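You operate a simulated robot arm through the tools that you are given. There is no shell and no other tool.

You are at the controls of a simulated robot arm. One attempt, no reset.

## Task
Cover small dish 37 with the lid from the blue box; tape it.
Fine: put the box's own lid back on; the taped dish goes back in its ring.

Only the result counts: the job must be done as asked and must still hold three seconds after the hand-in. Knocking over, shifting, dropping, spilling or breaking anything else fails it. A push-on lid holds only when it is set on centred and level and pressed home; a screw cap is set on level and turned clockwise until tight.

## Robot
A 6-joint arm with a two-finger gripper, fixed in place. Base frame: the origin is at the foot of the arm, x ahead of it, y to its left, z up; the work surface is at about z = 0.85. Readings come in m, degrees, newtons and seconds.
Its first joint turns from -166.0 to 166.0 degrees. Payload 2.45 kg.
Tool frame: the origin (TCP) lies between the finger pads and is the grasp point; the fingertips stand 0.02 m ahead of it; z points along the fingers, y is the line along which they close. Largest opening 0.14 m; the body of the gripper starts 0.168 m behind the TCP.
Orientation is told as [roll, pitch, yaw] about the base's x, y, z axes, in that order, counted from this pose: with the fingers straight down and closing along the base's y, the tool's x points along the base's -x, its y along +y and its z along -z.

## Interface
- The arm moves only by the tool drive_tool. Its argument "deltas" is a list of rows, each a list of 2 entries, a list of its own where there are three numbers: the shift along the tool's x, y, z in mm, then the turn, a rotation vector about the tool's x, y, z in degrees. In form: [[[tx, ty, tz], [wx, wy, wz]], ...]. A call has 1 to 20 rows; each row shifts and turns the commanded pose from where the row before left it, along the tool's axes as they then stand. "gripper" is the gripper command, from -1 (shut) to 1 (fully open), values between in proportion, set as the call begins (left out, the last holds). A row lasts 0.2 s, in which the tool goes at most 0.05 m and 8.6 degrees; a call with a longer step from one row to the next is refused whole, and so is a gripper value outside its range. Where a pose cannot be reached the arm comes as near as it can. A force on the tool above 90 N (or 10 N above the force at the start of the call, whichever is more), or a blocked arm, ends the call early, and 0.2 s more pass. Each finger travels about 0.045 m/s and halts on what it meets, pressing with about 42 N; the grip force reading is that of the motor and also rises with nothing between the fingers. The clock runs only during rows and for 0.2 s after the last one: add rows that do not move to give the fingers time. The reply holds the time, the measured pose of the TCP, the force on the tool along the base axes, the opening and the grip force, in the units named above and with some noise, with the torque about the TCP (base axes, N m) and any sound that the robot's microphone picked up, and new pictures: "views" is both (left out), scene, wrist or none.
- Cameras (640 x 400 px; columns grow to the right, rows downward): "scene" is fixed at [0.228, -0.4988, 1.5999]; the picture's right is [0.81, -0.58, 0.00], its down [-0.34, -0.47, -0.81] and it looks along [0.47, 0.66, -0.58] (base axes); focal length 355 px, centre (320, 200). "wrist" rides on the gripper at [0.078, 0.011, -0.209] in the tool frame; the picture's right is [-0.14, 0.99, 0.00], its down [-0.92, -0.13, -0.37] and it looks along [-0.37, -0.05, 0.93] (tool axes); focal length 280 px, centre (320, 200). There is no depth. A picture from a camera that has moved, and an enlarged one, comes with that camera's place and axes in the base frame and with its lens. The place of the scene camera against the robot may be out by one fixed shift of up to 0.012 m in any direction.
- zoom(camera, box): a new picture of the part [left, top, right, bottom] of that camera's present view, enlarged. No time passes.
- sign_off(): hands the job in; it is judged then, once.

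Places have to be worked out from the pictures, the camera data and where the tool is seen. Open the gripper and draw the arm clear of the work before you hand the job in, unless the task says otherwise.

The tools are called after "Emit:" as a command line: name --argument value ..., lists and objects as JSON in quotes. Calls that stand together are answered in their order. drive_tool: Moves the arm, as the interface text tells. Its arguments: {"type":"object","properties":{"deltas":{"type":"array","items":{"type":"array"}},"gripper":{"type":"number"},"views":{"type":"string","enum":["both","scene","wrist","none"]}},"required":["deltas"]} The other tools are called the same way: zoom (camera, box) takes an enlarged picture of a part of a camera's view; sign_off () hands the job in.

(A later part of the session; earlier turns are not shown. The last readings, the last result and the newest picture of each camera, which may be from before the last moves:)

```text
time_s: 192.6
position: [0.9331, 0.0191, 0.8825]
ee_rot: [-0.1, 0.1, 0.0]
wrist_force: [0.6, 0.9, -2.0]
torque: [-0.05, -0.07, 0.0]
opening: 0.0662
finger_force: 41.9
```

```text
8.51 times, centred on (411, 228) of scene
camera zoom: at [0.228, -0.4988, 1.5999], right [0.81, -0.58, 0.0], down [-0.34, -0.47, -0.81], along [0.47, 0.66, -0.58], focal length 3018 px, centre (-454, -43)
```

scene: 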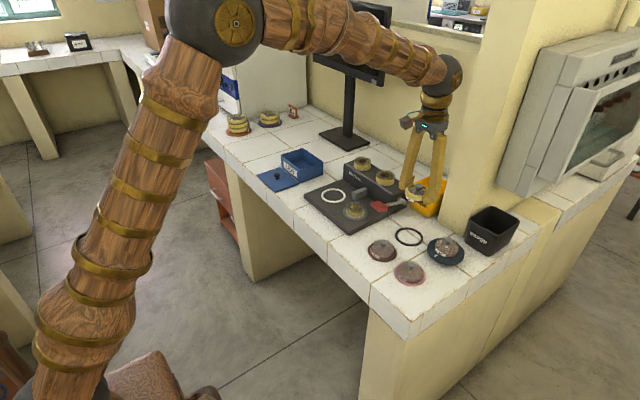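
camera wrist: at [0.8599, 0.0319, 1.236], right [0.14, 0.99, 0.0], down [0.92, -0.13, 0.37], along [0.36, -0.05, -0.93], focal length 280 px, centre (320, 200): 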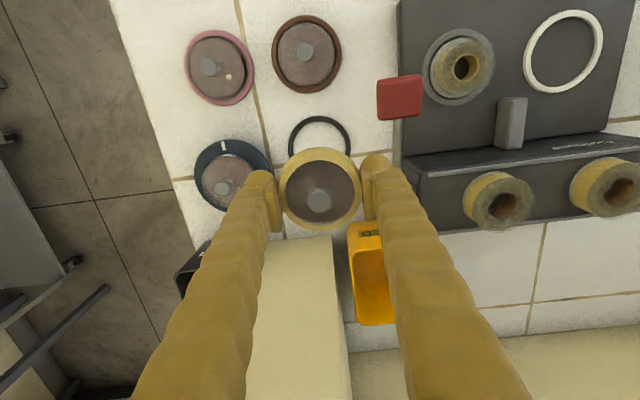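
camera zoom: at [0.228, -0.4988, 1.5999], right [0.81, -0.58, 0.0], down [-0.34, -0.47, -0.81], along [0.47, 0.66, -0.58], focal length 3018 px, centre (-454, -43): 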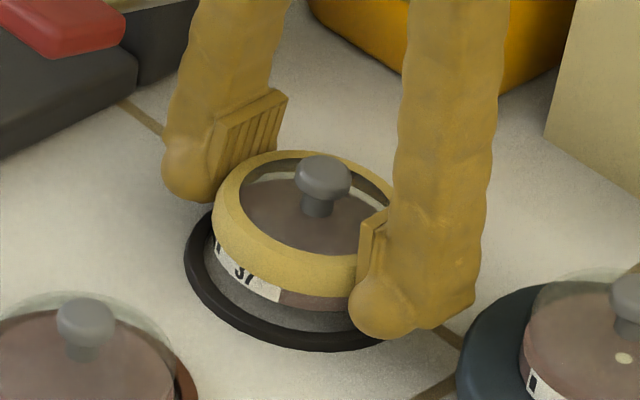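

I move out another 1.5 mm so the dish is centred in the ring, then lower again gently.

Emit:
drive_tool --deltas '[[[-1.5, 0.3, 1.5], [0, 0, 0]], [[0, 0, 1.5], [0, 0, 0]], [[0, 0, 0], [0, 0, 0]]]' --gripper -0.14 --views "none"

Emit:
drive_tool --deltas '[[[0, 0, 1], [0, 0, 0]], [[0, 0, 0], [0, 0, 0]]]' --gripper -0.14 --views "none"

Emit:
drive_tool --deltas '[[[0, 0, 1], [0, 0, 0]], [[0, 0, 0], [0, 0, 0]]]' --gripper -0.14 --views "none"

Emit:
zoom --camera "wrist" --box '[250, 100, 390, 220]'

Emit:
zoom --camera "scene" --box '[388, 205, 434, 252]'

```text
time_s: 193.4
position: [0.9361, 0.021, 0.8787]
ee_rot: [-0.2, 0.0, 0.1]
wrist_force: [0.2, 0.0, -2.9]
torque: [-0.02, -0.05, -0.01]
opening: 0.0662
finger_force: 41.6
```

```text
time_s: 194.0
position: [0.9368, 0.0192, 0.8771]
ee_rot: [-0.2, -0.1, 0.2]
wrist_force: [-0.1, 0.3, -3.4]
torque: [0.0, -0.03, 0.04]
opening: 0.0659
finger_force: 41.9
```

```text
time_s: 194.6
position: [0.9368, 0.0186, 0.8758]
ee_rot: [0.0, 0.0, 0.2]
wrist_force: [-0.1, -0.6, -3.9]
torque: [0.03, -0.07, -0.01]
opening: 0.066
finger_force: 42.0
```

```text
3.33 times, centred on (320, 160) of wrist
camera zoom: at [0.8581, 0.0301, 1.0849], right [0.14, 0.99, 0.0], down [0.92, -0.13, 0.37], along [0.36, -0.05, -0.93], focal length 935 px, centre (320, 333)
```

zoom: 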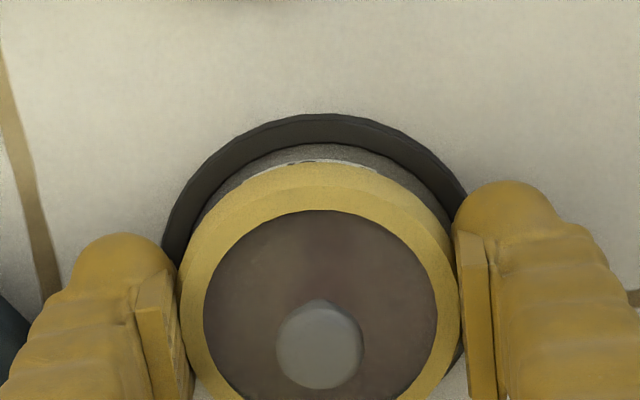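

```text
8.51 times, centred on (411, 228) of scene
camera zoom: at [0.228, -0.4988, 1.5999], right [0.81, -0.58, 0.0], down [-0.34, -0.47, -0.81], along [0.47, 0.66, -0.58], focal length 3018 px, centre (-454, -43)
```

zoom: 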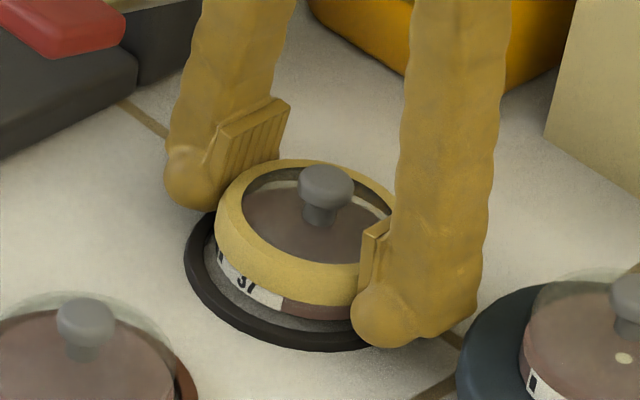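

Emit:
drive_tool --deltas '[[[0, 0, 1], [0, 0, 0]], [[0, 0, 0], [0, 0, 0]]]' --gripper -0.14 --views "none"

Emit:
drive_tool --deltas '[[[0, 0, 1], [0, 0, 0]], [[0, 0, 0], [0, 0, 0]]]' --gripper -0.14 --views "none"

Emit:
drive_tool --deltas '[[[0, 0, 1], [0, 0, 0]], [[0, 0, 0], [0, 0, 0]]]' --gripper -0.14 --views "none"

Emit:
zoom --camera "wrist" --box '[250, 100, 390, 220]'

Emit:
zoom --camera "scene" --box '[388, 205, 434, 252]'

```text
time_s: 195.2
position: [0.9354, 0.0176, 0.8756]
ee_rot: [-0.1, 0.0, 0.1]
wrist_force: [-0.3, 0.2, -4.4]
torque: [-0.03, -0.02, 0.0]
opening: 0.0656
finger_force: 42.0
```

```text
time_s: 195.8
position: [0.936, 0.0194, 0.8745]
ee_rot: [0.0, -0.1, 0.1]
wrist_force: [-0.4, 0.2, -3.2]
torque: [0.0, -0.04, 0.0]
opening: 0.0657
finger_force: 41.8
```

```text
time_s: 196.4
position: [0.9368, 0.0202, 0.8721]
ee_rot: [0.0, 0.0, 0.1]
wrist_force: [-0.3, -0.5, -0.5]
torque: [0.01, -0.08, -0.03]
opening: 0.0662
finger_force: 41.9
```

```text
3.33 times, centred on (320, 160) of wrist
camera zoom: at [0.8588, 0.0309, 1.0816], right [0.14, 0.99, 0.0], down [0.92, -0.13, 0.37], along [0.37, -0.05, -0.93], focal length 935 px, centre (320, 333)
```

zoom: 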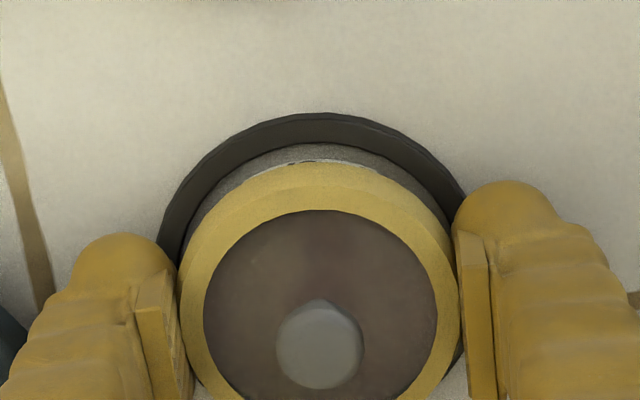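

```text
8.51 times, centred on (411, 228) of scene
camera zoom: at [0.228, -0.4988, 1.5999], right [0.81, -0.58, 0.0], down [-0.34, -0.47, -0.81], along [0.47, 0.66, -0.58], focal length 3018 px, centre (-454, -43)
```

zoom: 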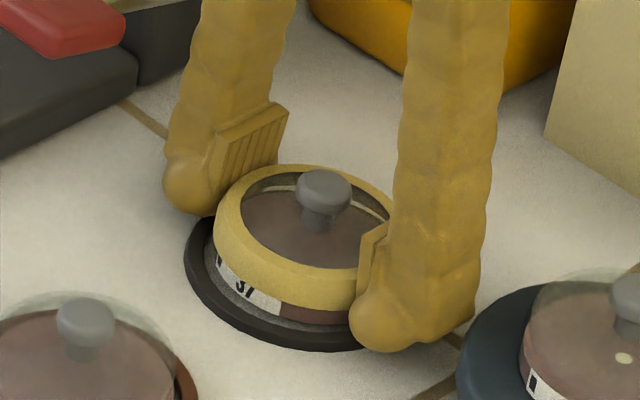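

The weight is coming off the hand, so the dish is touching down. One more small step, then I check.

Emit:
drive_tool --deltas '[[[0, 0, 0.8], [0, 0, 0]], [[0, 0, 0], [0, 0, 0]]]' --gripper -0.14 --views "none"

Emit:
drive_tool --deltas '[[[0, 0, 0.7], [0, 0, 0]], [[0, 0, 0], [0, 0, 0]]]' --gripper -0.14 --views "none"

Emit:
zoom --camera "scene" --box '[394, 215, 426, 250]'

Emit:
zoom --camera "wrist" --box '[250, 100, 390, 220]'

```text
time_s: 197.0
position: [0.9362, 0.0201, 0.8734]
ee_rot: [-0.2, -0.1, 0.1]
wrist_force: [2.1, -2.3, 13.3]
torque: [-0.12, -0.56, -0.09]
opening: 0.066
finger_force: 42.1
```

```text
time_s: 197.6
position: [0.937, 0.0206, 0.8736]
ee_rot: [0.0, -0.1, 0.2]
wrist_force: [-9.5, -2.9, 38.6]
torque: [0.03, -0.47, 0.05]
opening: 0.0661
finger_force: 42.4
```

```text
11.43 times, centred on (410, 232) of scene
camera zoom: at [0.228, -0.4988, 1.5999], right [0.81, -0.58, 0.0], down [-0.34, -0.47, -0.81], along [0.47, 0.66, -0.58], focal length 4053 px, centre (-709, -171)
```

zoom: 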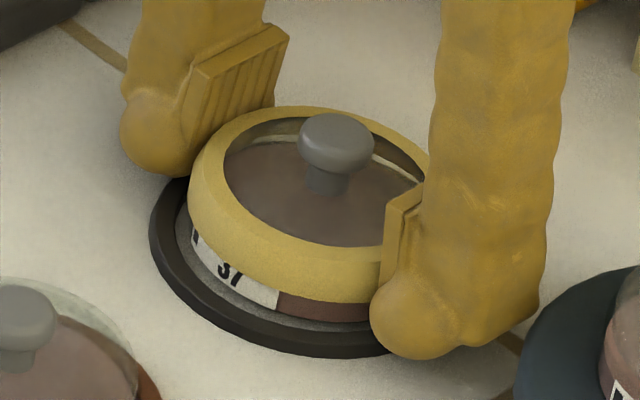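

```text
3.33 times, centred on (320, 160) of wrist
camera zoom: at [0.8586, 0.0311, 1.0811], right [0.14, 0.99, 0.0], down [0.92, -0.13, 0.37], along [0.37, -0.05, -0.93], focal length 935 px, centre (320, 333)
```

zoom: 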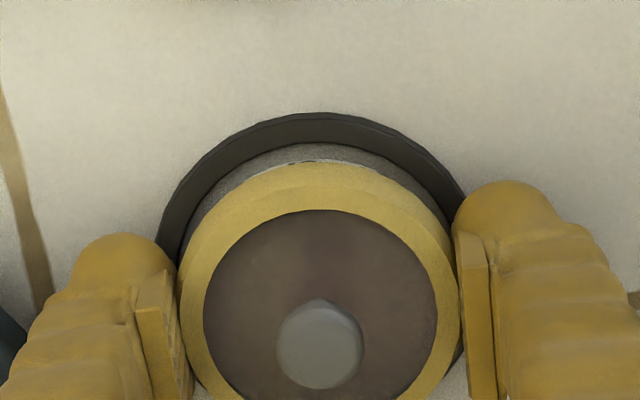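

Now the far edge seems to catch the ring; the true seat lies between the two tries. I raise 3.5 mm, come back 1.9 mm and lower again.

Emit:
drive_tool --deltas '[[[0, 0, -2.5], [0, 0, 0]], [[0, 0, -3], [0, 0, 0]], [[1.9, 0, 0], [0, 0, 0]], [[0, 0, 0], [0, 0, 0]], [[0, 0, 0], [0, 0, 0]]]' --gripper -0.14 --views "none"

Emit:
zoom --camera "wrist" --box '[285, 120, 360, 180]'

Emit:
zoom --camera "wrist" --box '[285, 180, 360, 240]'

Emit:
zoom --camera "scene" --box '[394, 215, 426, 250]'

```text
time_s: 198.8
position: [0.9357, 0.0208, 0.8775]
ee_rot: [-0.1, 0.0, 0.1]
wrist_force: [0.2, -0.7, -4.0]
torque: [-0.01, 0.0, -0.02]
opening: 0.066
finger_force: 41.9
```

```text
6.67 times, centred on (322, 150) of wrist
camera zoom: at [0.8569, 0.0312, 1.086], right [0.14, 0.99, 0.0], down [0.92, -0.13, 0.37], along [0.36, -0.05, -0.93], focal length 1869 px, centre (303, 533)
```

zoom: 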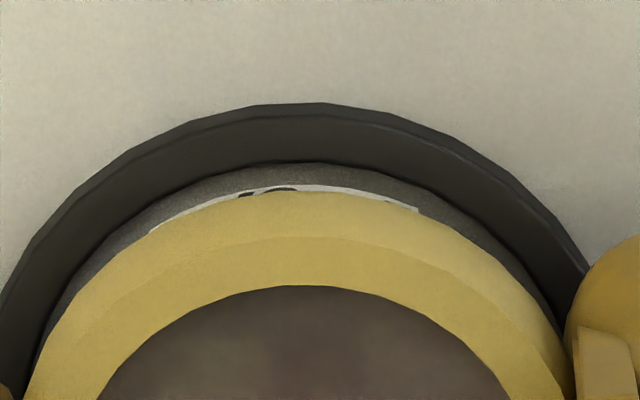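

```text
6.67 times, centred on (322, 210) of wrist
camera zoom: at [0.8569, 0.0312, 1.086], right [0.14, 0.99, 0.0], down [0.92, -0.13, 0.37], along [0.36, -0.05, -0.93], focal length 1869 px, centre (303, 133)
```

zoom: 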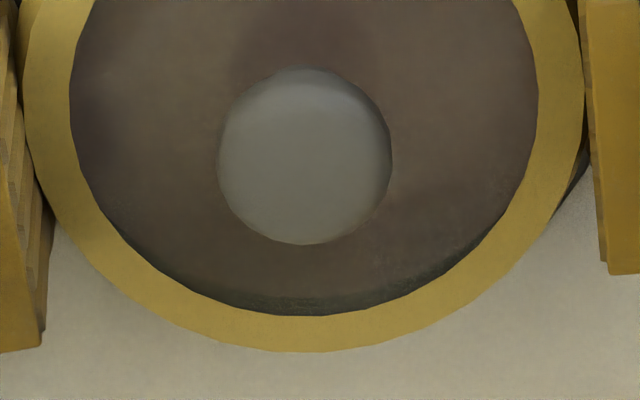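

```text
11.43 times, centred on (410, 232) of scene
camera zoom: at [0.228, -0.4988, 1.5999], right [0.81, -0.58, 0.0], down [-0.34, -0.47, -0.81], along [0.47, 0.66, -0.58], focal length 4053 px, centre (-709, -171)
```

zoom: 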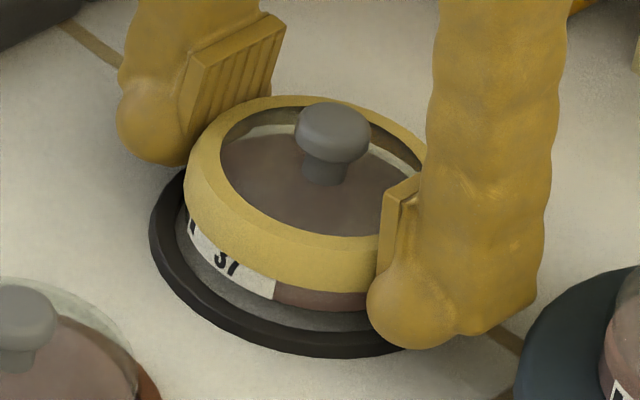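

The ring and dish line up to within about 0.6 mm now. I adjust and lower.

Emit:
drive_tool --deltas '[[[0.5, 0, 1.5], [0, 0, 0]], [[0, 0, 1], [0, 0, 0]], [[0, 0, 0], [0, 0, 0]]]' --gripper -0.14 --views "none"

Emit:
drive_tool --deltas '[[[0, 0, 1], [0, 0, 0]], [[0, 0, 0], [0, 0, 0]]]' --gripper -0.14 --views "none"

Emit:
drive_tool --deltas '[[[0, 0, 1], [0, 0, 0]], [[0, 0, 0], [0, 0, 0]]]' --gripper -0.14 --views "none"

Emit:
drive_tool --deltas '[[[0, 0, 0.8], [0, 0, 0]], [[0, 0, 0], [0, 0, 0]]]' --gripper -0.14 --views "none"

Emit:
zoom --camera "scene" --box '[394, 215, 426, 250]'

Emit:
zoom --camera "wrist" --box '[250, 100, 390, 220]'

```text
time_s: 199.6
position: [0.934, 0.0197, 0.8742]
ee_rot: [-0.1, -0.1, 0.0]
wrist_force: [-1.0, 0.1, -2.9]
torque: [0.02, -0.04, 0.02]
opening: 0.0659
finger_force: 41.8
```

```text
time_s: 200.2
position: [0.9341, 0.0216, 0.8738]
ee_rot: [0.0, 0.0, 0.1]
wrist_force: [0.3, 0.3, 1.2]
torque: [0.07, -0.08, 0.04]
opening: 0.0659
finger_force: 41.9
```

```text
time_s: 200.8
position: [0.9344, 0.0204, 0.8731]
ee_rot: [0.0, 0.0, 0.1]
wrist_force: [-3.6, 1.7, 13.2]
torque: [0.16, -0.11, 0.07]
opening: 0.0661
finger_force: 41.7
```

```text
time_s: 201.4
position: [0.9357, 0.0207, 0.8727]
ee_rot: [-0.1, -0.1, 0.0]
wrist_force: [-8.3, -3.5, 33.1]
torque: [0.14, -0.24, 0.06]
opening: 0.066
finger_force: 42.3
```

```text
11.43 times, centred on (410, 232) of scene
camera zoom: at [0.228, -0.4988, 1.5999], right [0.81, -0.58, 0.0], down [-0.34, -0.47, -0.81], along [0.47, 0.66, -0.58], focal length 4053 px, centre (-709, -171)
```

zoom: 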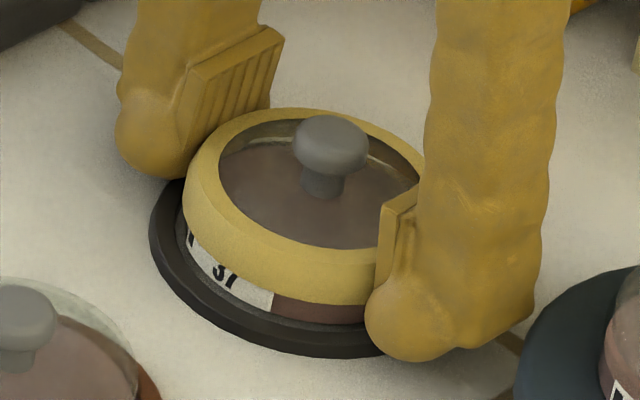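

```text
3.33 times, centred on (320, 160) of wrist
camera zoom: at [0.857, 0.0314, 1.081], right [0.14, 0.99, 0.0], down [0.92, -0.13, 0.37], along [0.37, -0.05, -0.93], focal length 935 px, centre (320, 333)
```

zoom: 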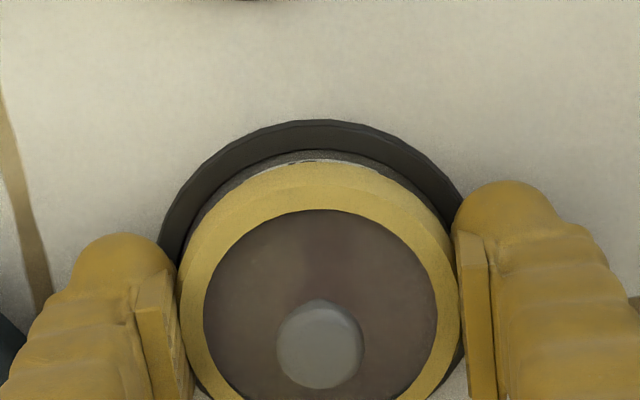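

Now the load is central (no edge catching) at the same height as the original pick-up, so the dish is down inside the ring. I unload slightly and open slowly.

Emit:
drive_tool --deltas '[[[0, 0, -1], [0, 0, 0]], [[0, 0, 0], [0, 0, 0]]]' --gripper -0.1 --views "none"

Emit:
drive_tool --deltas '[[[0, 0, -0.5], [0, 0, 0]], [[0, 0, 0], [0, 0, 0]]]' --gripper -0.04 --views "none"

Emit:
zoom --camera "scene" --box '[394, 215, 426, 250]'

Emit:
zoom --camera "wrist" --box '[250, 100, 390, 220]'

```text
time_s: 202.0
position: [0.9357, 0.0208, 0.8731]
ee_rot: [-0.1, 0.0, 0.1]
wrist_force: [0.7, -6.5, 20.0]
torque: [0.05, -0.17, -0.05]
opening: 0.0663
finger_force: 41.7
```

```text
time_s: 202.6
position: [0.9348, 0.0214, 0.8727]
ee_rot: [0.0, -0.1, 0.0]
wrist_force: [3.7, 2.7, 7.8]
torque: [-0.15, -0.06, 0.17]
opening: 0.0678
finger_force: 0.7
```

```text
11.43 times, centred on (410, 232) of scene
camera zoom: at [0.228, -0.4988, 1.5999], right [0.81, -0.58, 0.0], down [-0.34, -0.47, -0.81], along [0.47, 0.66, -0.58], focal length 4053 px, centre (-709, -171)
```

zoom: 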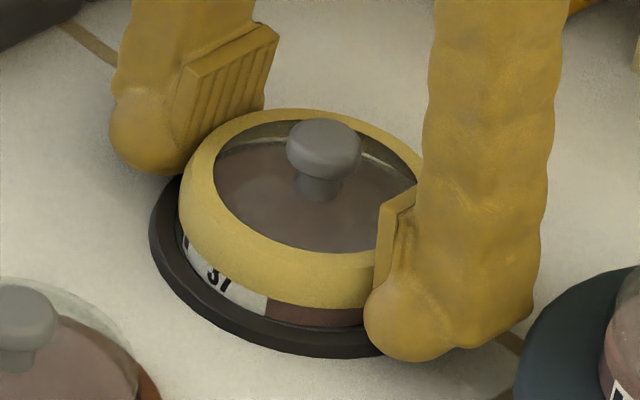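

```text
3.33 times, centred on (320, 160) of wrist
camera zoom: at [0.8571, 0.0322, 1.0811], right [0.14, 0.99, 0.0], down [0.92, -0.13, 0.37], along [0.36, -0.05, -0.93], focal length 935 px, centre (320, 333)
```

zoom: 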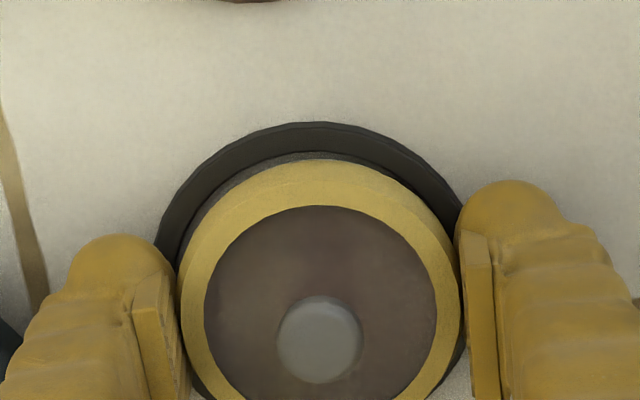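

The dish levelled itself inside the ring. I unload the last bit, open wider, then rise.

Emit:
drive_tool --deltas '[[[0, 0, -1.2], [0, 0, 0]], [[0, 0, 0], [0, 0, 0]]]' --gripper -0.01 --views "none"

Emit:
drive_tool --deltas '[[[0, 0, -0.8], [0, 0, 0]], [[0, 0, 0], [0, 0, 0]], [[0, 0, 0], [0, 0, 0]]]' --gripper 0.12 --views "none"

Emit:
drive_tool --deltas '[[[0, 0, -10], [0, 0, 0]], [[0, 0, -25], [0, 0, 0]], [[0, 0, -40], [0, 0, 0]], [[0, 0, -40], [0, 0, 0]], [[0, 0, 0], [0, 0, 0]]]' --gripper 0.25

Emit:
zoom --camera "scene" --box '[392, 212, 428, 250]'

Emit:
zoom --camera "wrist" --box '[260, 90, 380, 200]'

```text
time_s: 203.2
position: [0.9344, 0.0214, 0.8738]
ee_rot: [-0.1, 0.1, 0.1]
wrist_force: [-0.4, -0.8, 0.1]
torque: [-0.01, 0.01, 0.02]
opening: 0.0692
finger_force: 0.1
```

```text
time_s: 204.0
position: [0.9348, 0.0216, 0.8744]
ee_rot: [-0.1, 0.0, 0.0]
wrist_force: [0.2, 1.8, 0.0]
torque: [0.01, 0.01, -0.03]
opening: 0.0784
finger_force: 0.1
```

```text
time_s: 205.2
position: [0.9368, 0.0225, 0.9901]
ee_rot: [-0.1, 0.1, 0.1]
wrist_force: [0.4, 0.5, 0.6]
torque: [0.0, 0.02, 0.0]
opening: 0.0875
finger_force: 0.1
camera wrist: at [0.8592, 0.0328, 1.1984], right [0.14, 0.99, 0.0], down [0.92, -0.13, 0.37], along [0.36, -0.05, -0.93], focal length 280 px, centre (320, 200)
```

scene: 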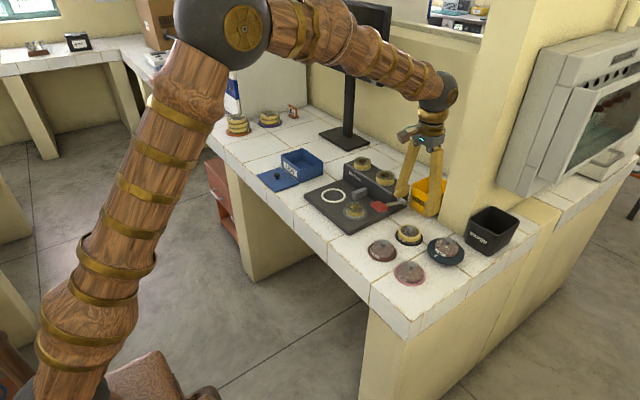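
wrist: 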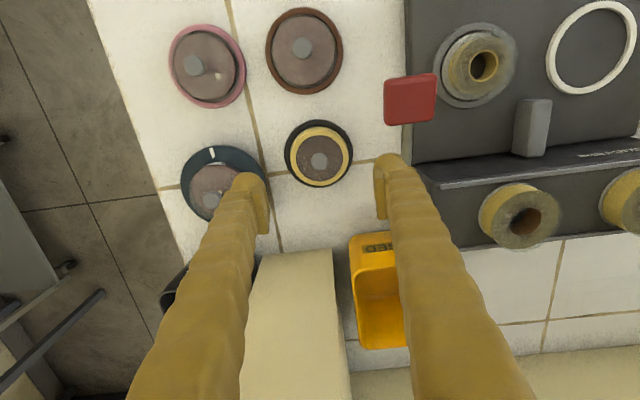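

```text
10.53 times, centred on (410, 231) of scene
camera zoom: at [0.228, -0.4988, 1.5999], right [0.81, -0.58, 0.0], down [-0.34, -0.47, -0.81], along [0.47, 0.66, -0.58], focal length 3733 px, centre (-627, -126)
```

zoom: 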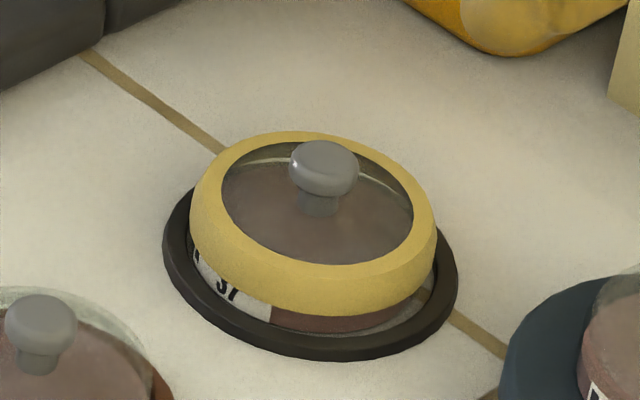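

```text
3.64 times, centred on (320, 145) of wrist
camera zoom: at [0.8592, 0.0328, 1.1984], right [0.14, 0.99, 0.0], down [0.92, -0.13, 0.37], along [0.36, -0.05, -0.93], focal length 1020 px, centre (320, 400)
```

zoom: 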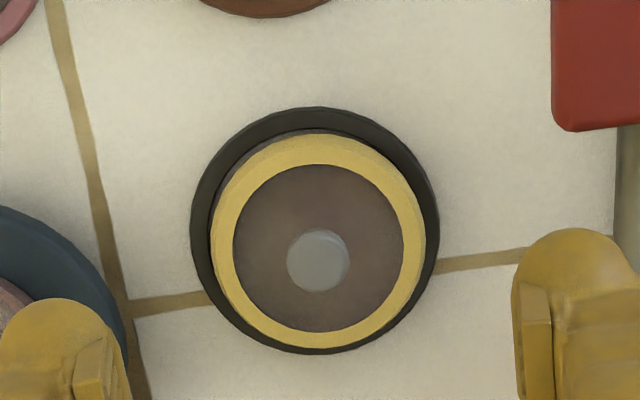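

The taped dish sits level inside its black ring. Last part: the box lid. I travel back to it at a safe height.

Emit:
drive_tool --deltas '[[[0, 0, -40], [0, 0, 0]], [[45, 0, 0], [0, 0, 0]], [[45, 0, 0], [0, 0, 0]], [[45, 20, 0], [0, 0, 0]], [[38, 30, 0], [0, 0, 0]], [[0, 45, 0], [0, 0, 0]], [[0, 45, 0], [0, 0, 0]], [[0, 45, 0], [0, 0, 0]], [[0, 45, 0], [0, 0, 0]], [[0, 45, 0], [0, 0, 0]], [[0, 45, 0], [0, 0, 0]], [[0, 45, 0], [0, 0, 0]], [[0, 45, 0], [0, 0, 0]], [[0, 45, 0], [0, 0, 0]], [[0, 45, 0], [0, 0, 0]], [[0, 28, 0], [0, 0, 0]], [[0, 0, 40], [0, 0, 0]], [[0, 0, 30], [0, 0, 0]], [[0, 0, 0], [0, 0, 0]]]' --gripper 0

Emit:
zoom --camera "wrist" --box '[220, 90, 420, 300]'

```text
time_s: 209.2
position: [0.7592, 0.5457, 0.9598]
ee_rot: [0.0, -0.1, 0.1]
wrist_force: [0.4, -0.5, -0.4]
torque: [-0.02, 0.02, 0.0]
opening: 0.07
finger_force: 0.0
camera wrist: at [0.6815, 0.5573, 1.168], right [0.14, 0.99, 0.0], down [0.92, -0.13, 0.37], along [0.36, -0.05, -0.93], focal length 280 px, centre (320, 200)
```

scene: 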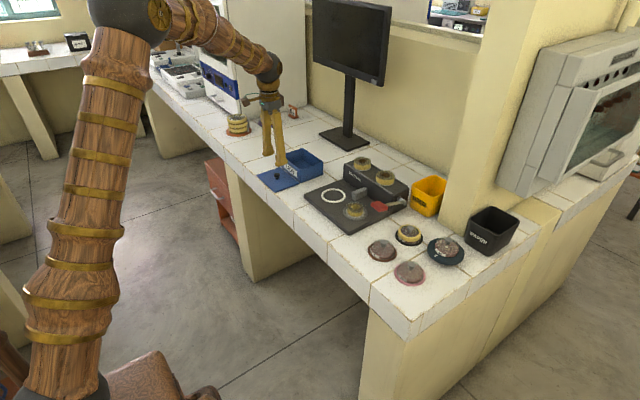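
wrist: 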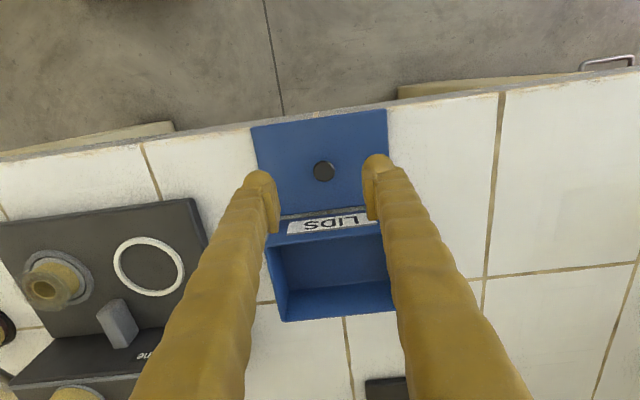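

```text
1.90 times, centred on (320, 195) of wrist
camera zoom: at [0.6815, 0.5573, 1.168], right [0.14, 0.99, 0.0], down [0.92, -0.13, 0.37], along [0.36, -0.05, -0.93], focal length 534 px, centre (320, 210)
```

zoom: 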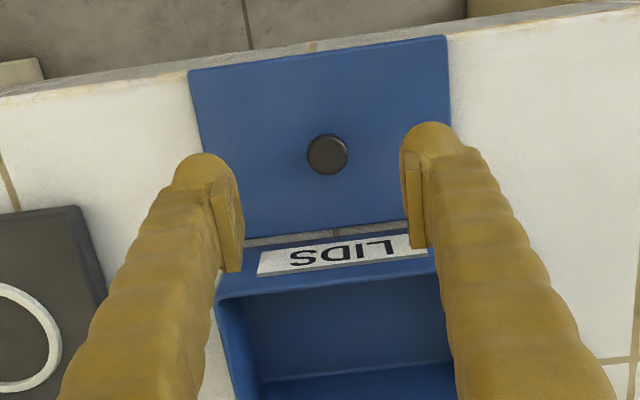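

The knob is at about (0.764, 0.549). I centre on it, go down and check.

Emit:
drive_tool --deltas '[[[-4.7, 3.7, 20], [0, 0, 0]], [[0, 0, 30], [0, 0, 0]], [[0, 0, 20], [0, 0, 0]], [[0, 0, 0], [0, 0, 0]]]' --gripper -0.2 --views "none"

Emit:
zoom --camera "wrist" --box '[250, 110, 390, 220]'

Emit:
zoom --camera "scene" --box '[245, 130, 325, 200]'

```text
time_s: 210.2
position: [0.7643, 0.5538, 0.8902]
ee_rot: [-0.1, 0.0, 0.1]
wrist_force: [0.2, 0.0, 0.2]
torque: [-0.02, 0.04, -0.01]
opening: 0.0563
finger_force: 0.1
```

```text
3.64 times, centred on (320, 165) of wrist
camera zoom: at [0.6866, 0.5629, 1.0983], right [0.14, 0.99, 0.0], down [0.92, -0.13, 0.37], along [0.36, -0.05, -0.93], focal length 1020 px, centre (320, 327)
```

zoom: 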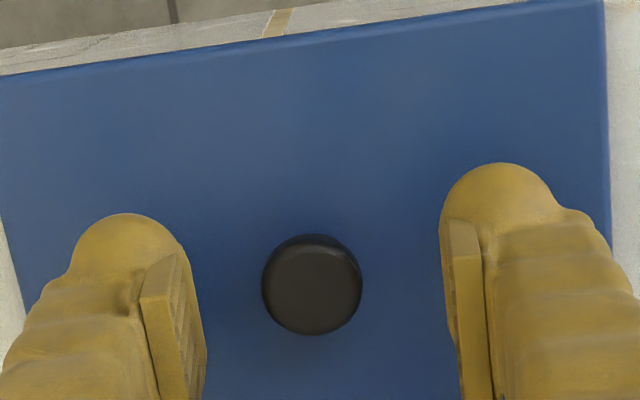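

```text
5.71 times, centred on (285, 165) of scene
camera zoom: at [0.228, -0.4988, 1.5999], right [0.81, -0.58, 0.0], down [-0.34, -0.47, -0.81], along [0.47, 0.66, -0.58], focal length 2026 px, centre (520, 400)
```

zoom: 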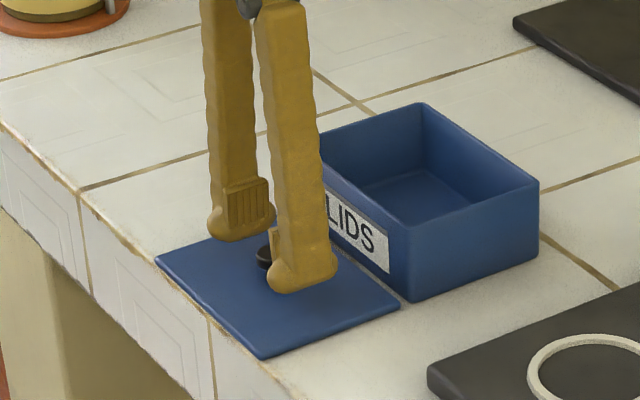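

I shift 1.8 mm to -y, lower to grip height and close on the knob.

Emit:
drive_tool --deltas '[[[0, -1.8, 6], [0, 0, 0]], [[0, 0, 4.5], [0, 0, 0]], [[0, 0, 0], [0, 0, 0]]]' --gripper -0.3 --views "none"

Emit:
drive_tool --deltas '[[[0, 0, 0], [0, 0, 0]], [[0, 0, 0], [0, 0, 0]], [[0, 0, 0], [0, 0, 0]], [[0, 0, 0], [0, 0, 0]]]' --gripper -1 --views "none"

Emit:
drive_tool --deltas '[[[0, 0, -3], [0, 0, 0]], [[0, 0, -7], [0, 0, 0]], [[0, 0, -20], [0, 0, 0]], [[0, 0, -30], [0, 0, 0]], [[0, 0, -40], [0, 0, 0]], [[0, 0, -10], [0, 0, 0]], [[0, 0, 0], [0, 0, 0]]]' --gripper -1

Emit:
zoom --camera "wrist" --box '[220, 90, 420, 300]'

Emit:
zoom --camera "scene" --box '[245, 110, 335, 200]'

```text
time_s: 211.0
position: [0.7661, 0.5508, 0.8813]
ee_rot: [-0.1, 0.0, 0.2]
wrist_force: [0.7, 0.6, 0.4]
torque: [-0.04, 0.0, 0.01]
opening: 0.049
finger_force: 0.0
```

```text
time_s: 212.0
position: [0.7646, 0.5503, 0.8801]
ee_rot: [-0.1, 0.0, 0.1]
wrist_force: [-0.3, -0.3, 0.4]
torque: [-0.02, -0.01, 0.01]
opening: 0.0189
finger_force: 41.7
```

```text
time_s: 213.6
position: [0.7648, 0.5486, 0.9898]
ee_rot: [-0.1, 0.0, 0.0]
wrist_force: [0.1, 0.1, -0.7]
torque: [0.0, -0.01, -0.02]
opening: 0.019
finger_force: 42.1
camera wrist: at [0.6872, 0.56, 1.1978], right [0.14, 0.99, 0.0], down [0.92, -0.13, 0.37], along [0.36, -0.05, -0.93], focal length 280 px, centre (320, 200)
```

scene: 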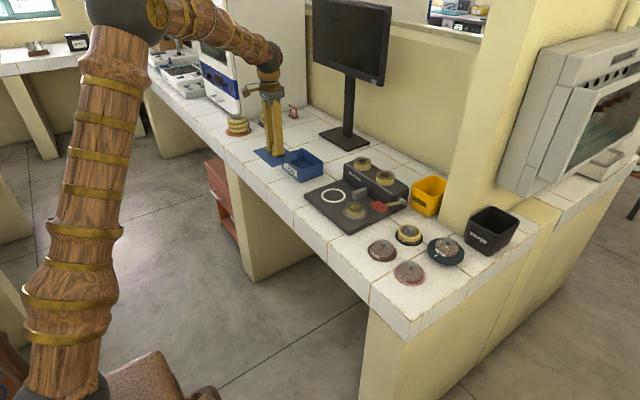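
wrist: 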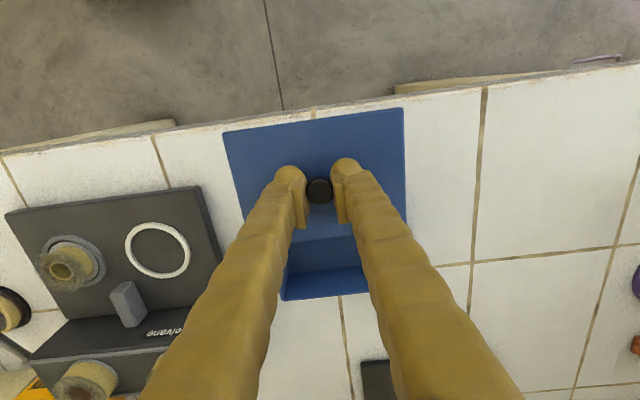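

```text
1.90 times, centred on (320, 195) of wrist
camera zoom: at [0.6872, 0.56, 1.1978], right [0.14, 0.99, 0.0], down [0.92, -0.13, 0.37], along [0.36, -0.05, -0.93], focal length 534 px, centre (320, 210)
```

zoom: 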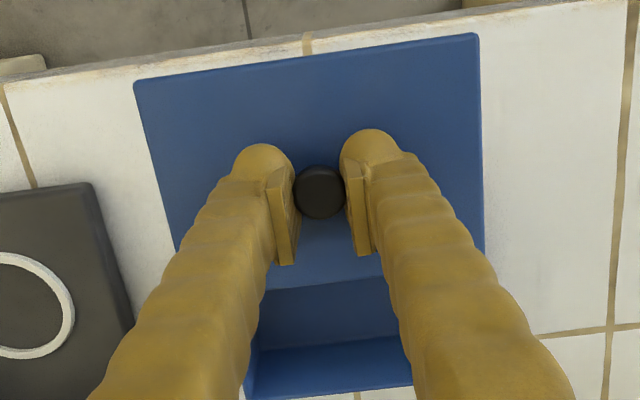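

```text
4.44 times, centred on (290, 155) of scene
camera zoom: at [0.228, -0.4988, 1.5999], right [0.81, -0.58, 0.0], down [-0.34, -0.47, -0.81], along [0.47, 0.66, -0.58], focal length 1576 px, centre (453, 400)
```

zoom: 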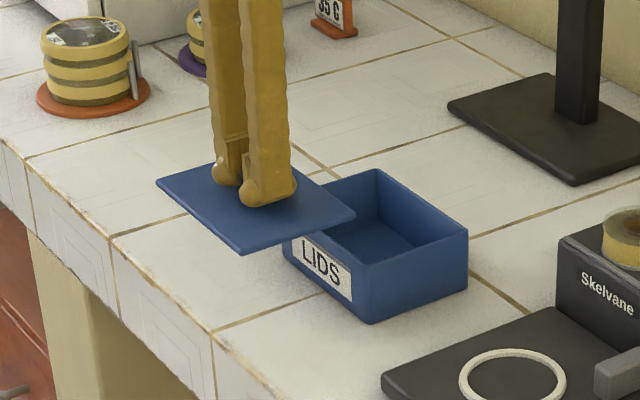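

The lid is in hand and level. I compare how it sits in the grip with the original pick-up, using the same zoom.

Emit:
zoom --camera "wrist" --box '[210, 80, 430, 260]'

Emit:
zoom --camera "wrist" --box '[260, 200, 400, 320]'

```text
2.22 times, centred on (320, 170) of wrist
camera zoom: at [0.6872, 0.56, 1.1978], right [0.14, 0.99, 0.0], down [0.92, -0.13, 0.37], along [0.36, -0.05, -0.93], focal length 623 px, centre (320, 267)
```

zoom: 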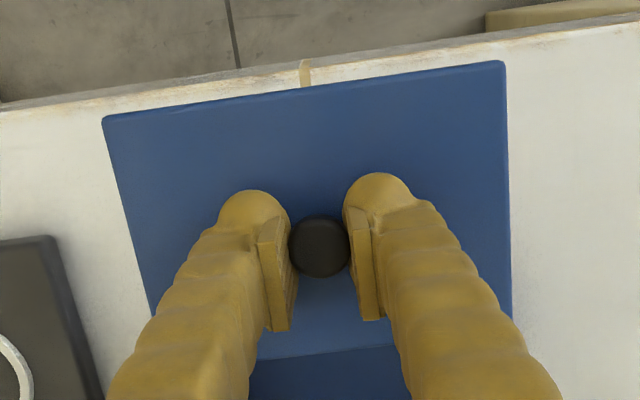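

```text
3.33 times, centred on (330, 260) of wrist
camera zoom: at [0.6872, 0.56, 1.1978], right [0.14, 0.99, 0.0], down [0.92, -0.13, 0.37], along [0.36, -0.05, -0.93], focal length 935 px, centre (287, 0)
```

zoom: 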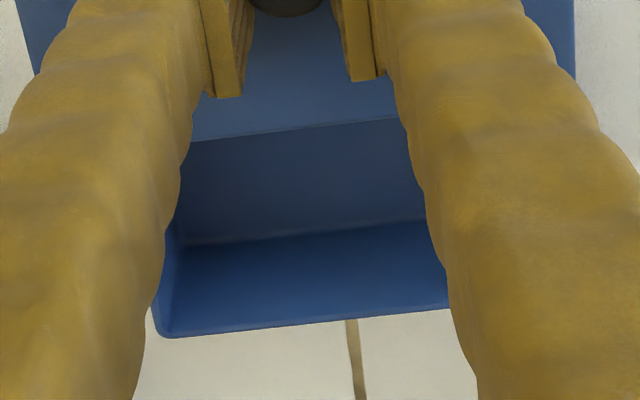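

The lid sits in the grip as before, merely 2 mm nearer; it just needs to travel +116 mm in x, the reverse of how I brought it. I do that and check alignment above the box.

Emit:
drive_tool --deltas '[[[-40, 0, 0], [0, 0, 0]], [[-40, 0, 0], [0, 0, 0]], [[-36, 0, 0], [0, 0, 0]], [[0, 0, 20], [0, 0, 0]], [[0, 0, 10], [0, 0, 0]], [[0, 0, 0], [0, 0, 0]], [[0, 0, 0], [0, 0, 0]]]' --gripper -1

Emit:
zoom --camera "wrist" --box '[210, 80, 430, 260]'

Emit:
zoom --camera "scene" --box '[265, 115, 345, 190]'

```text
time_s: 215.2
position: [0.8809, 0.5503, 0.9563]
ee_rot: [-0.1, 0.0, 0.1]
wrist_force: [0.0, -0.8, -0.2]
torque: [0.0, 0.01, 0.0]
opening: 0.019
finger_force: 42.6
camera wrist: at [0.8033, 0.5605, 1.1655], right [0.14, 0.99, 0.0], down [0.92, -0.13, 0.37], along [0.36, -0.05, -0.93], focal length 280 px, centre (320, 200)
```

scene: 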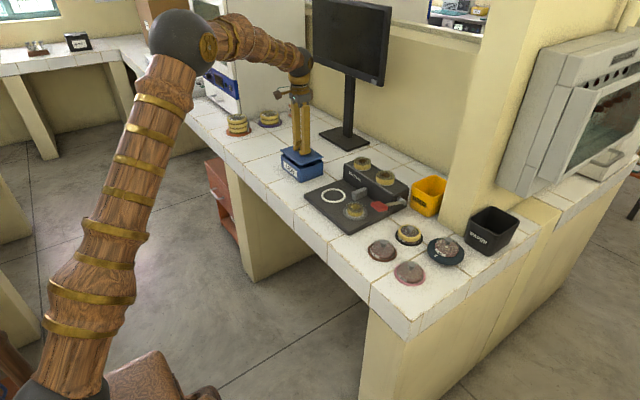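
wrist: 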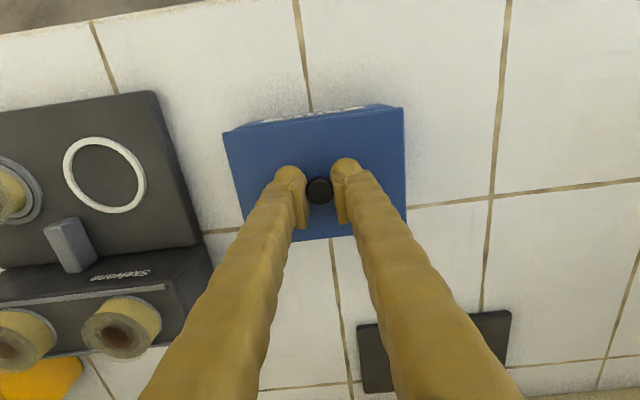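

```text
2.22 times, centred on (320, 170) of wrist
camera zoom: at [0.8033, 0.5605, 1.1655], right [0.14, 0.99, 0.0], down [0.92, -0.13, 0.37], along [0.36, -0.05, -0.93], focal length 623 px, centre (320, 267)
```

zoom: 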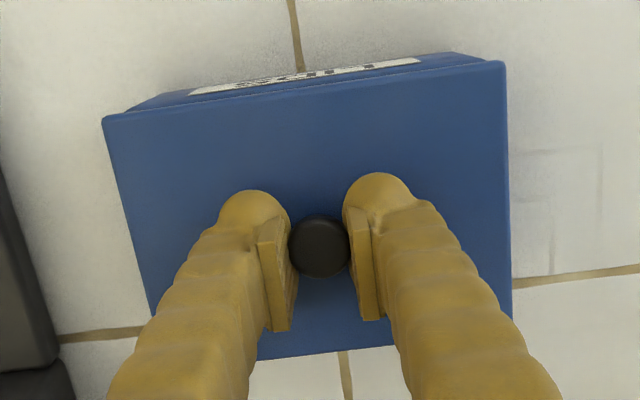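

```text
5.33 times, centred on (305, 152) of scene
camera zoom: at [0.228, -0.4988, 1.5999], right [0.81, -0.58, 0.0], down [-0.34, -0.47, -0.81], along [0.47, 0.66, -0.58], focal length 1891 px, centre (400, 453)
```

zoom: 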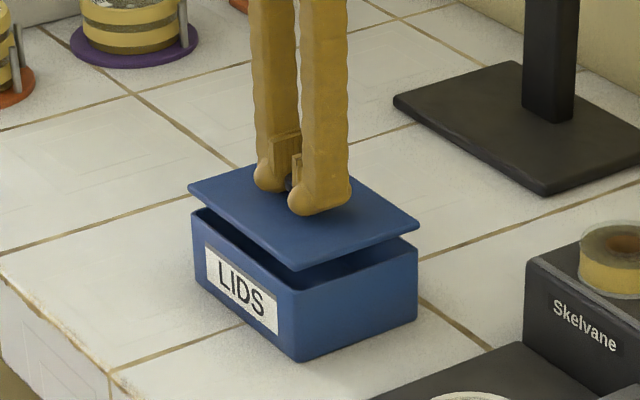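

The lid is aligned over the box to within about 1 mm. I lower it to just above the rim and check once more.

Emit:
drive_tool --deltas '[[[0, 0, 6], [0, 0, 0]], [[0, 0, 5], [0, 0, 0]], [[0, 0, 0], [0, 0, 0]]]' --gripper -1 --views "none"

Emit:
zoom --camera "scene" --box '[275, 130, 335, 188]'

Emit:
zoom --camera "wrist" --box '[210, 80, 430, 260]'

```text
time_s: 216.0
position: [0.8806, 0.5498, 0.9467]
ee_rot: [-0.2, -0.1, 0.1]
wrist_force: [-0.8, -0.6, -0.7]
torque: [-0.01, 0.03, 0.0]
opening: 0.019
finger_force: 42.1
```

```text
6.90 times, centred on (305, 159) of scene
camera zoom: at [0.228, -0.4988, 1.5999], right [0.81, -0.58, 0.0], down [-0.34, -0.47, -0.81], along [0.47, 0.66, -0.58], focal length 2446 px, centre (423, 483)
```

zoom: 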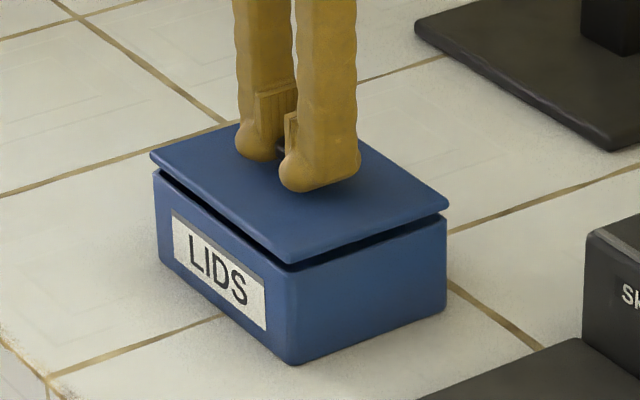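

```text
2.22 times, centred on (320, 170) of wrist
camera zoom: at [0.8033, 0.5604, 1.1553], right [0.14, 0.99, 0.0], down [0.92, -0.13, 0.37], along [0.36, -0.05, -0.93], focal length 623 px, centre (320, 267)
```

zoom: 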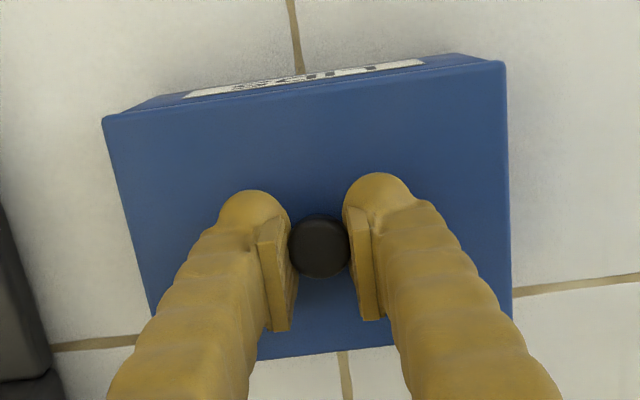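

Corner positions match the original seated lid to within half a millimetre. I lower the last 5 mm in small steps.

Emit:
drive_tool --deltas '[[[0, 0, 2], [0, 0, 0]], [[0, 0, 1.5], [0, 0, 0]], [[0, 0, 1], [0, 0, 0]], [[0, 0, 0], [0, 0, 0]]]' --gripper -1 --views "none"

Emit:
drive_tool --deltas '[[[0, 0, 0.8], [0, 0, 0]], [[0, 0, 0], [0, 0, 0]]]' --gripper -1 --views "none"

Emit:
drive_tool --deltas '[[[0, 0, 0.8], [0, 0, 0]], [[0, 0, 0], [0, 0, 0]]]' --gripper -1 --views "none"

Emit:
zoom --camera "scene" --box '[275, 130, 335, 188]'

```text
time_s: 217.0
position: [0.8818, 0.5521, 0.9434]
ee_rot: [-0.2, 0.1, 0.1]
wrist_force: [-0.2, -0.4, -0.5]
torque: [0.0, -0.03, 0.01]
opening: 0.0187
finger_force: 41.5
```

```text
time_s: 217.6
position: [0.8811, 0.5514, 0.942]
ee_rot: [-0.2, 0.0, 0.1]
wrist_force: [-0.1, -0.3, -0.3]
torque: [-0.01, -0.03, -0.02]
opening: 0.0189
finger_force: 41.7
```

```text
time_s: 218.2
position: [0.8808, 0.5521, 0.9423]
ee_rot: [-0.1, 0.1, 0.1]
wrist_force: [-0.6, 0.8, -0.6]
torque: [0.01, 0.02, 0.02]
opening: 0.0191
finger_force: 41.5
```

```text
6.90 times, centred on (305, 159) of scene
camera zoom: at [0.228, -0.4988, 1.5999], right [0.81, -0.58, 0.0], down [-0.34, -0.47, -0.81], along [0.47, 0.66, -0.58], focal length 2446 px, centre (423, 483)
```

zoom: 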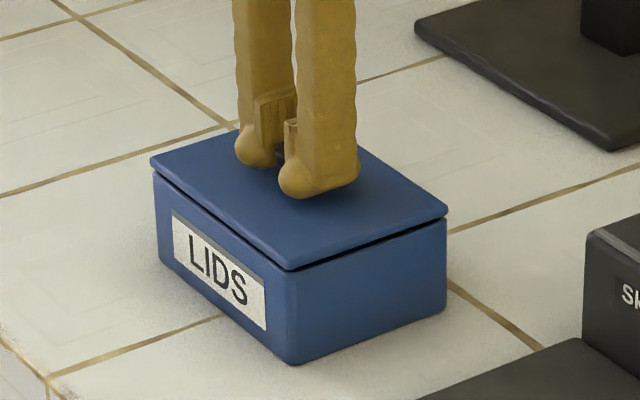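

Emit:
drive_tool --deltas '[[[0, 0, 0.8], [0, 0, 0]], [[0, 0, 0], [0, 0, 0]]]' --gripper -1 --views "none"

Emit:
drive_tool --deltas '[[[0, 0, 0.8], [0, 0, 0]], [[0, 0, 0], [0, 0, 0]]]' --gripper -1 --views "none"

Emit:
drive_tool --deltas '[[[0, 0, 0.8], [0, 0, 0]], [[0, 0, 0], [0, 0, 0]]]' --gripper -1 --views "none"

Emit:
zoom --camera "scene" --box '[275, 130, 335, 188]'

```text
time_s: 218.8
position: [0.8811, 0.551, 0.941]
ee_rot: [-0.1, 0.1, 0.1]
wrist_force: [-0.6, 0.7, -1.1]
torque: [-0.03, -0.03, 0.0]
opening: 0.019
finger_force: 42.5
```

```text
time_s: 219.4
position: [0.8805, 0.5512, 0.9406]
ee_rot: [-0.1, -0.1, 0.1]
wrist_force: [0.3, 0.2, -1.6]
torque: [0.0, -0.02, 0.02]
opening: 0.019
finger_force: 41.9
```

```text
time_s: 220.0
position: [0.8798, 0.5512, 0.9397]
ee_rot: [-0.1, 0.1, 0.1]
wrist_force: [0.1, -0.9, -0.1]
torque: [-0.01, 0.01, -0.04]
opening: 0.0188
finger_force: 41.9
```

```text
6.90 times, centred on (305, 159) of scene
camera zoom: at [0.228, -0.4988, 1.5999], right [0.81, -0.58, 0.0], down [-0.34, -0.47, -0.81], along [0.47, 0.66, -0.58], focal length 2446 px, centre (423, 483)
```

zoom: 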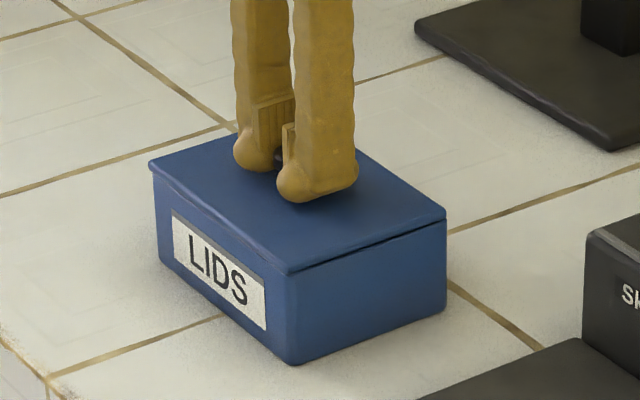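

Almost seated. I continue until contact is felt.

Emit:
drive_tool --deltas '[[[0, 0, 0.8], [0, 0, 0]], [[0, 0, 0], [0, 0, 0]]]' --gripper -1 --views "none"

Emit:
drive_tool --deltas '[[[0, 0, 0.8], [0, 0, 0]], [[0, 0, 0], [0, 0, 0]]]' --gripper -1 --views "none"

Emit:
zoom --camera "scene" --box '[275, 130, 335, 188]'

Emit:
zoom --camera "wrist" --box '[210, 80, 430, 260]'

```text
time_s: 220.6
position: [0.8807, 0.551, 0.9402]
ee_rot: [0.0, 0.0, 0.2]
wrist_force: [1.9, -0.5, 6.7]
torque: [0.0, 0.01, 0.01]
opening: 0.0189
finger_force: 42.1
heard: snap
```

```text
time_s: 221.2
position: [0.8805, 0.5513, 0.9397]
ee_rot: [0.0, 0.0, 0.1]
wrist_force: [4.7, 8.4, 15.7]
torque: [0.05, -0.05, -0.01]
opening: 0.0191
finger_force: 41.4
```

```text
6.90 times, centred on (305, 159) of scene
camera zoom: at [0.228, -0.4988, 1.5999], right [0.81, -0.58, 0.0], down [-0.34, -0.47, -0.81], along [0.47, 0.66, -0.58], focal length 2446 px, centre (423, 483)
```

zoom: 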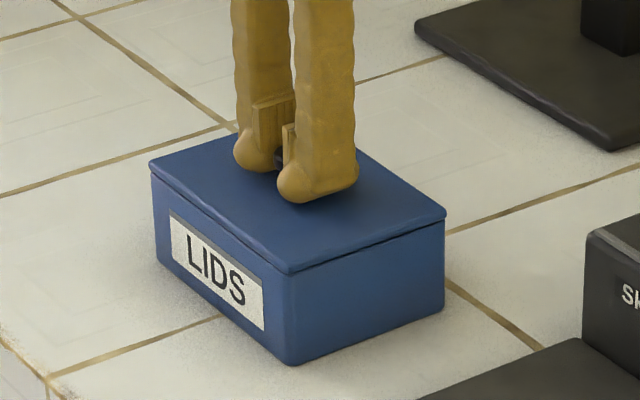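

```text
2.22 times, centred on (320, 170) of wrist
camera zoom: at [0.8022, 0.5611, 1.1482], right [0.14, 0.99, 0.0], down [0.92, -0.13, 0.37], along [0.37, -0.05, -0.93], focal length 623 px, centre (320, 267)
```

zoom: 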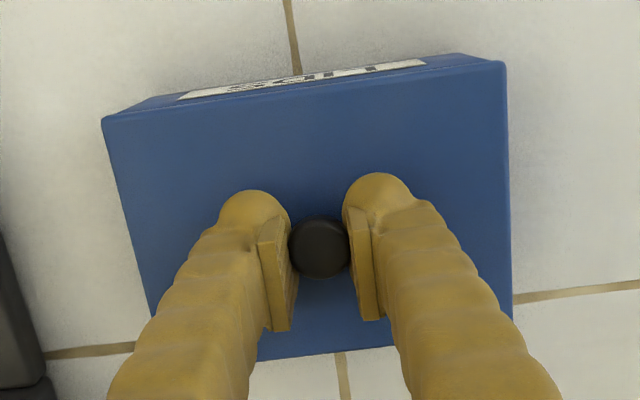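

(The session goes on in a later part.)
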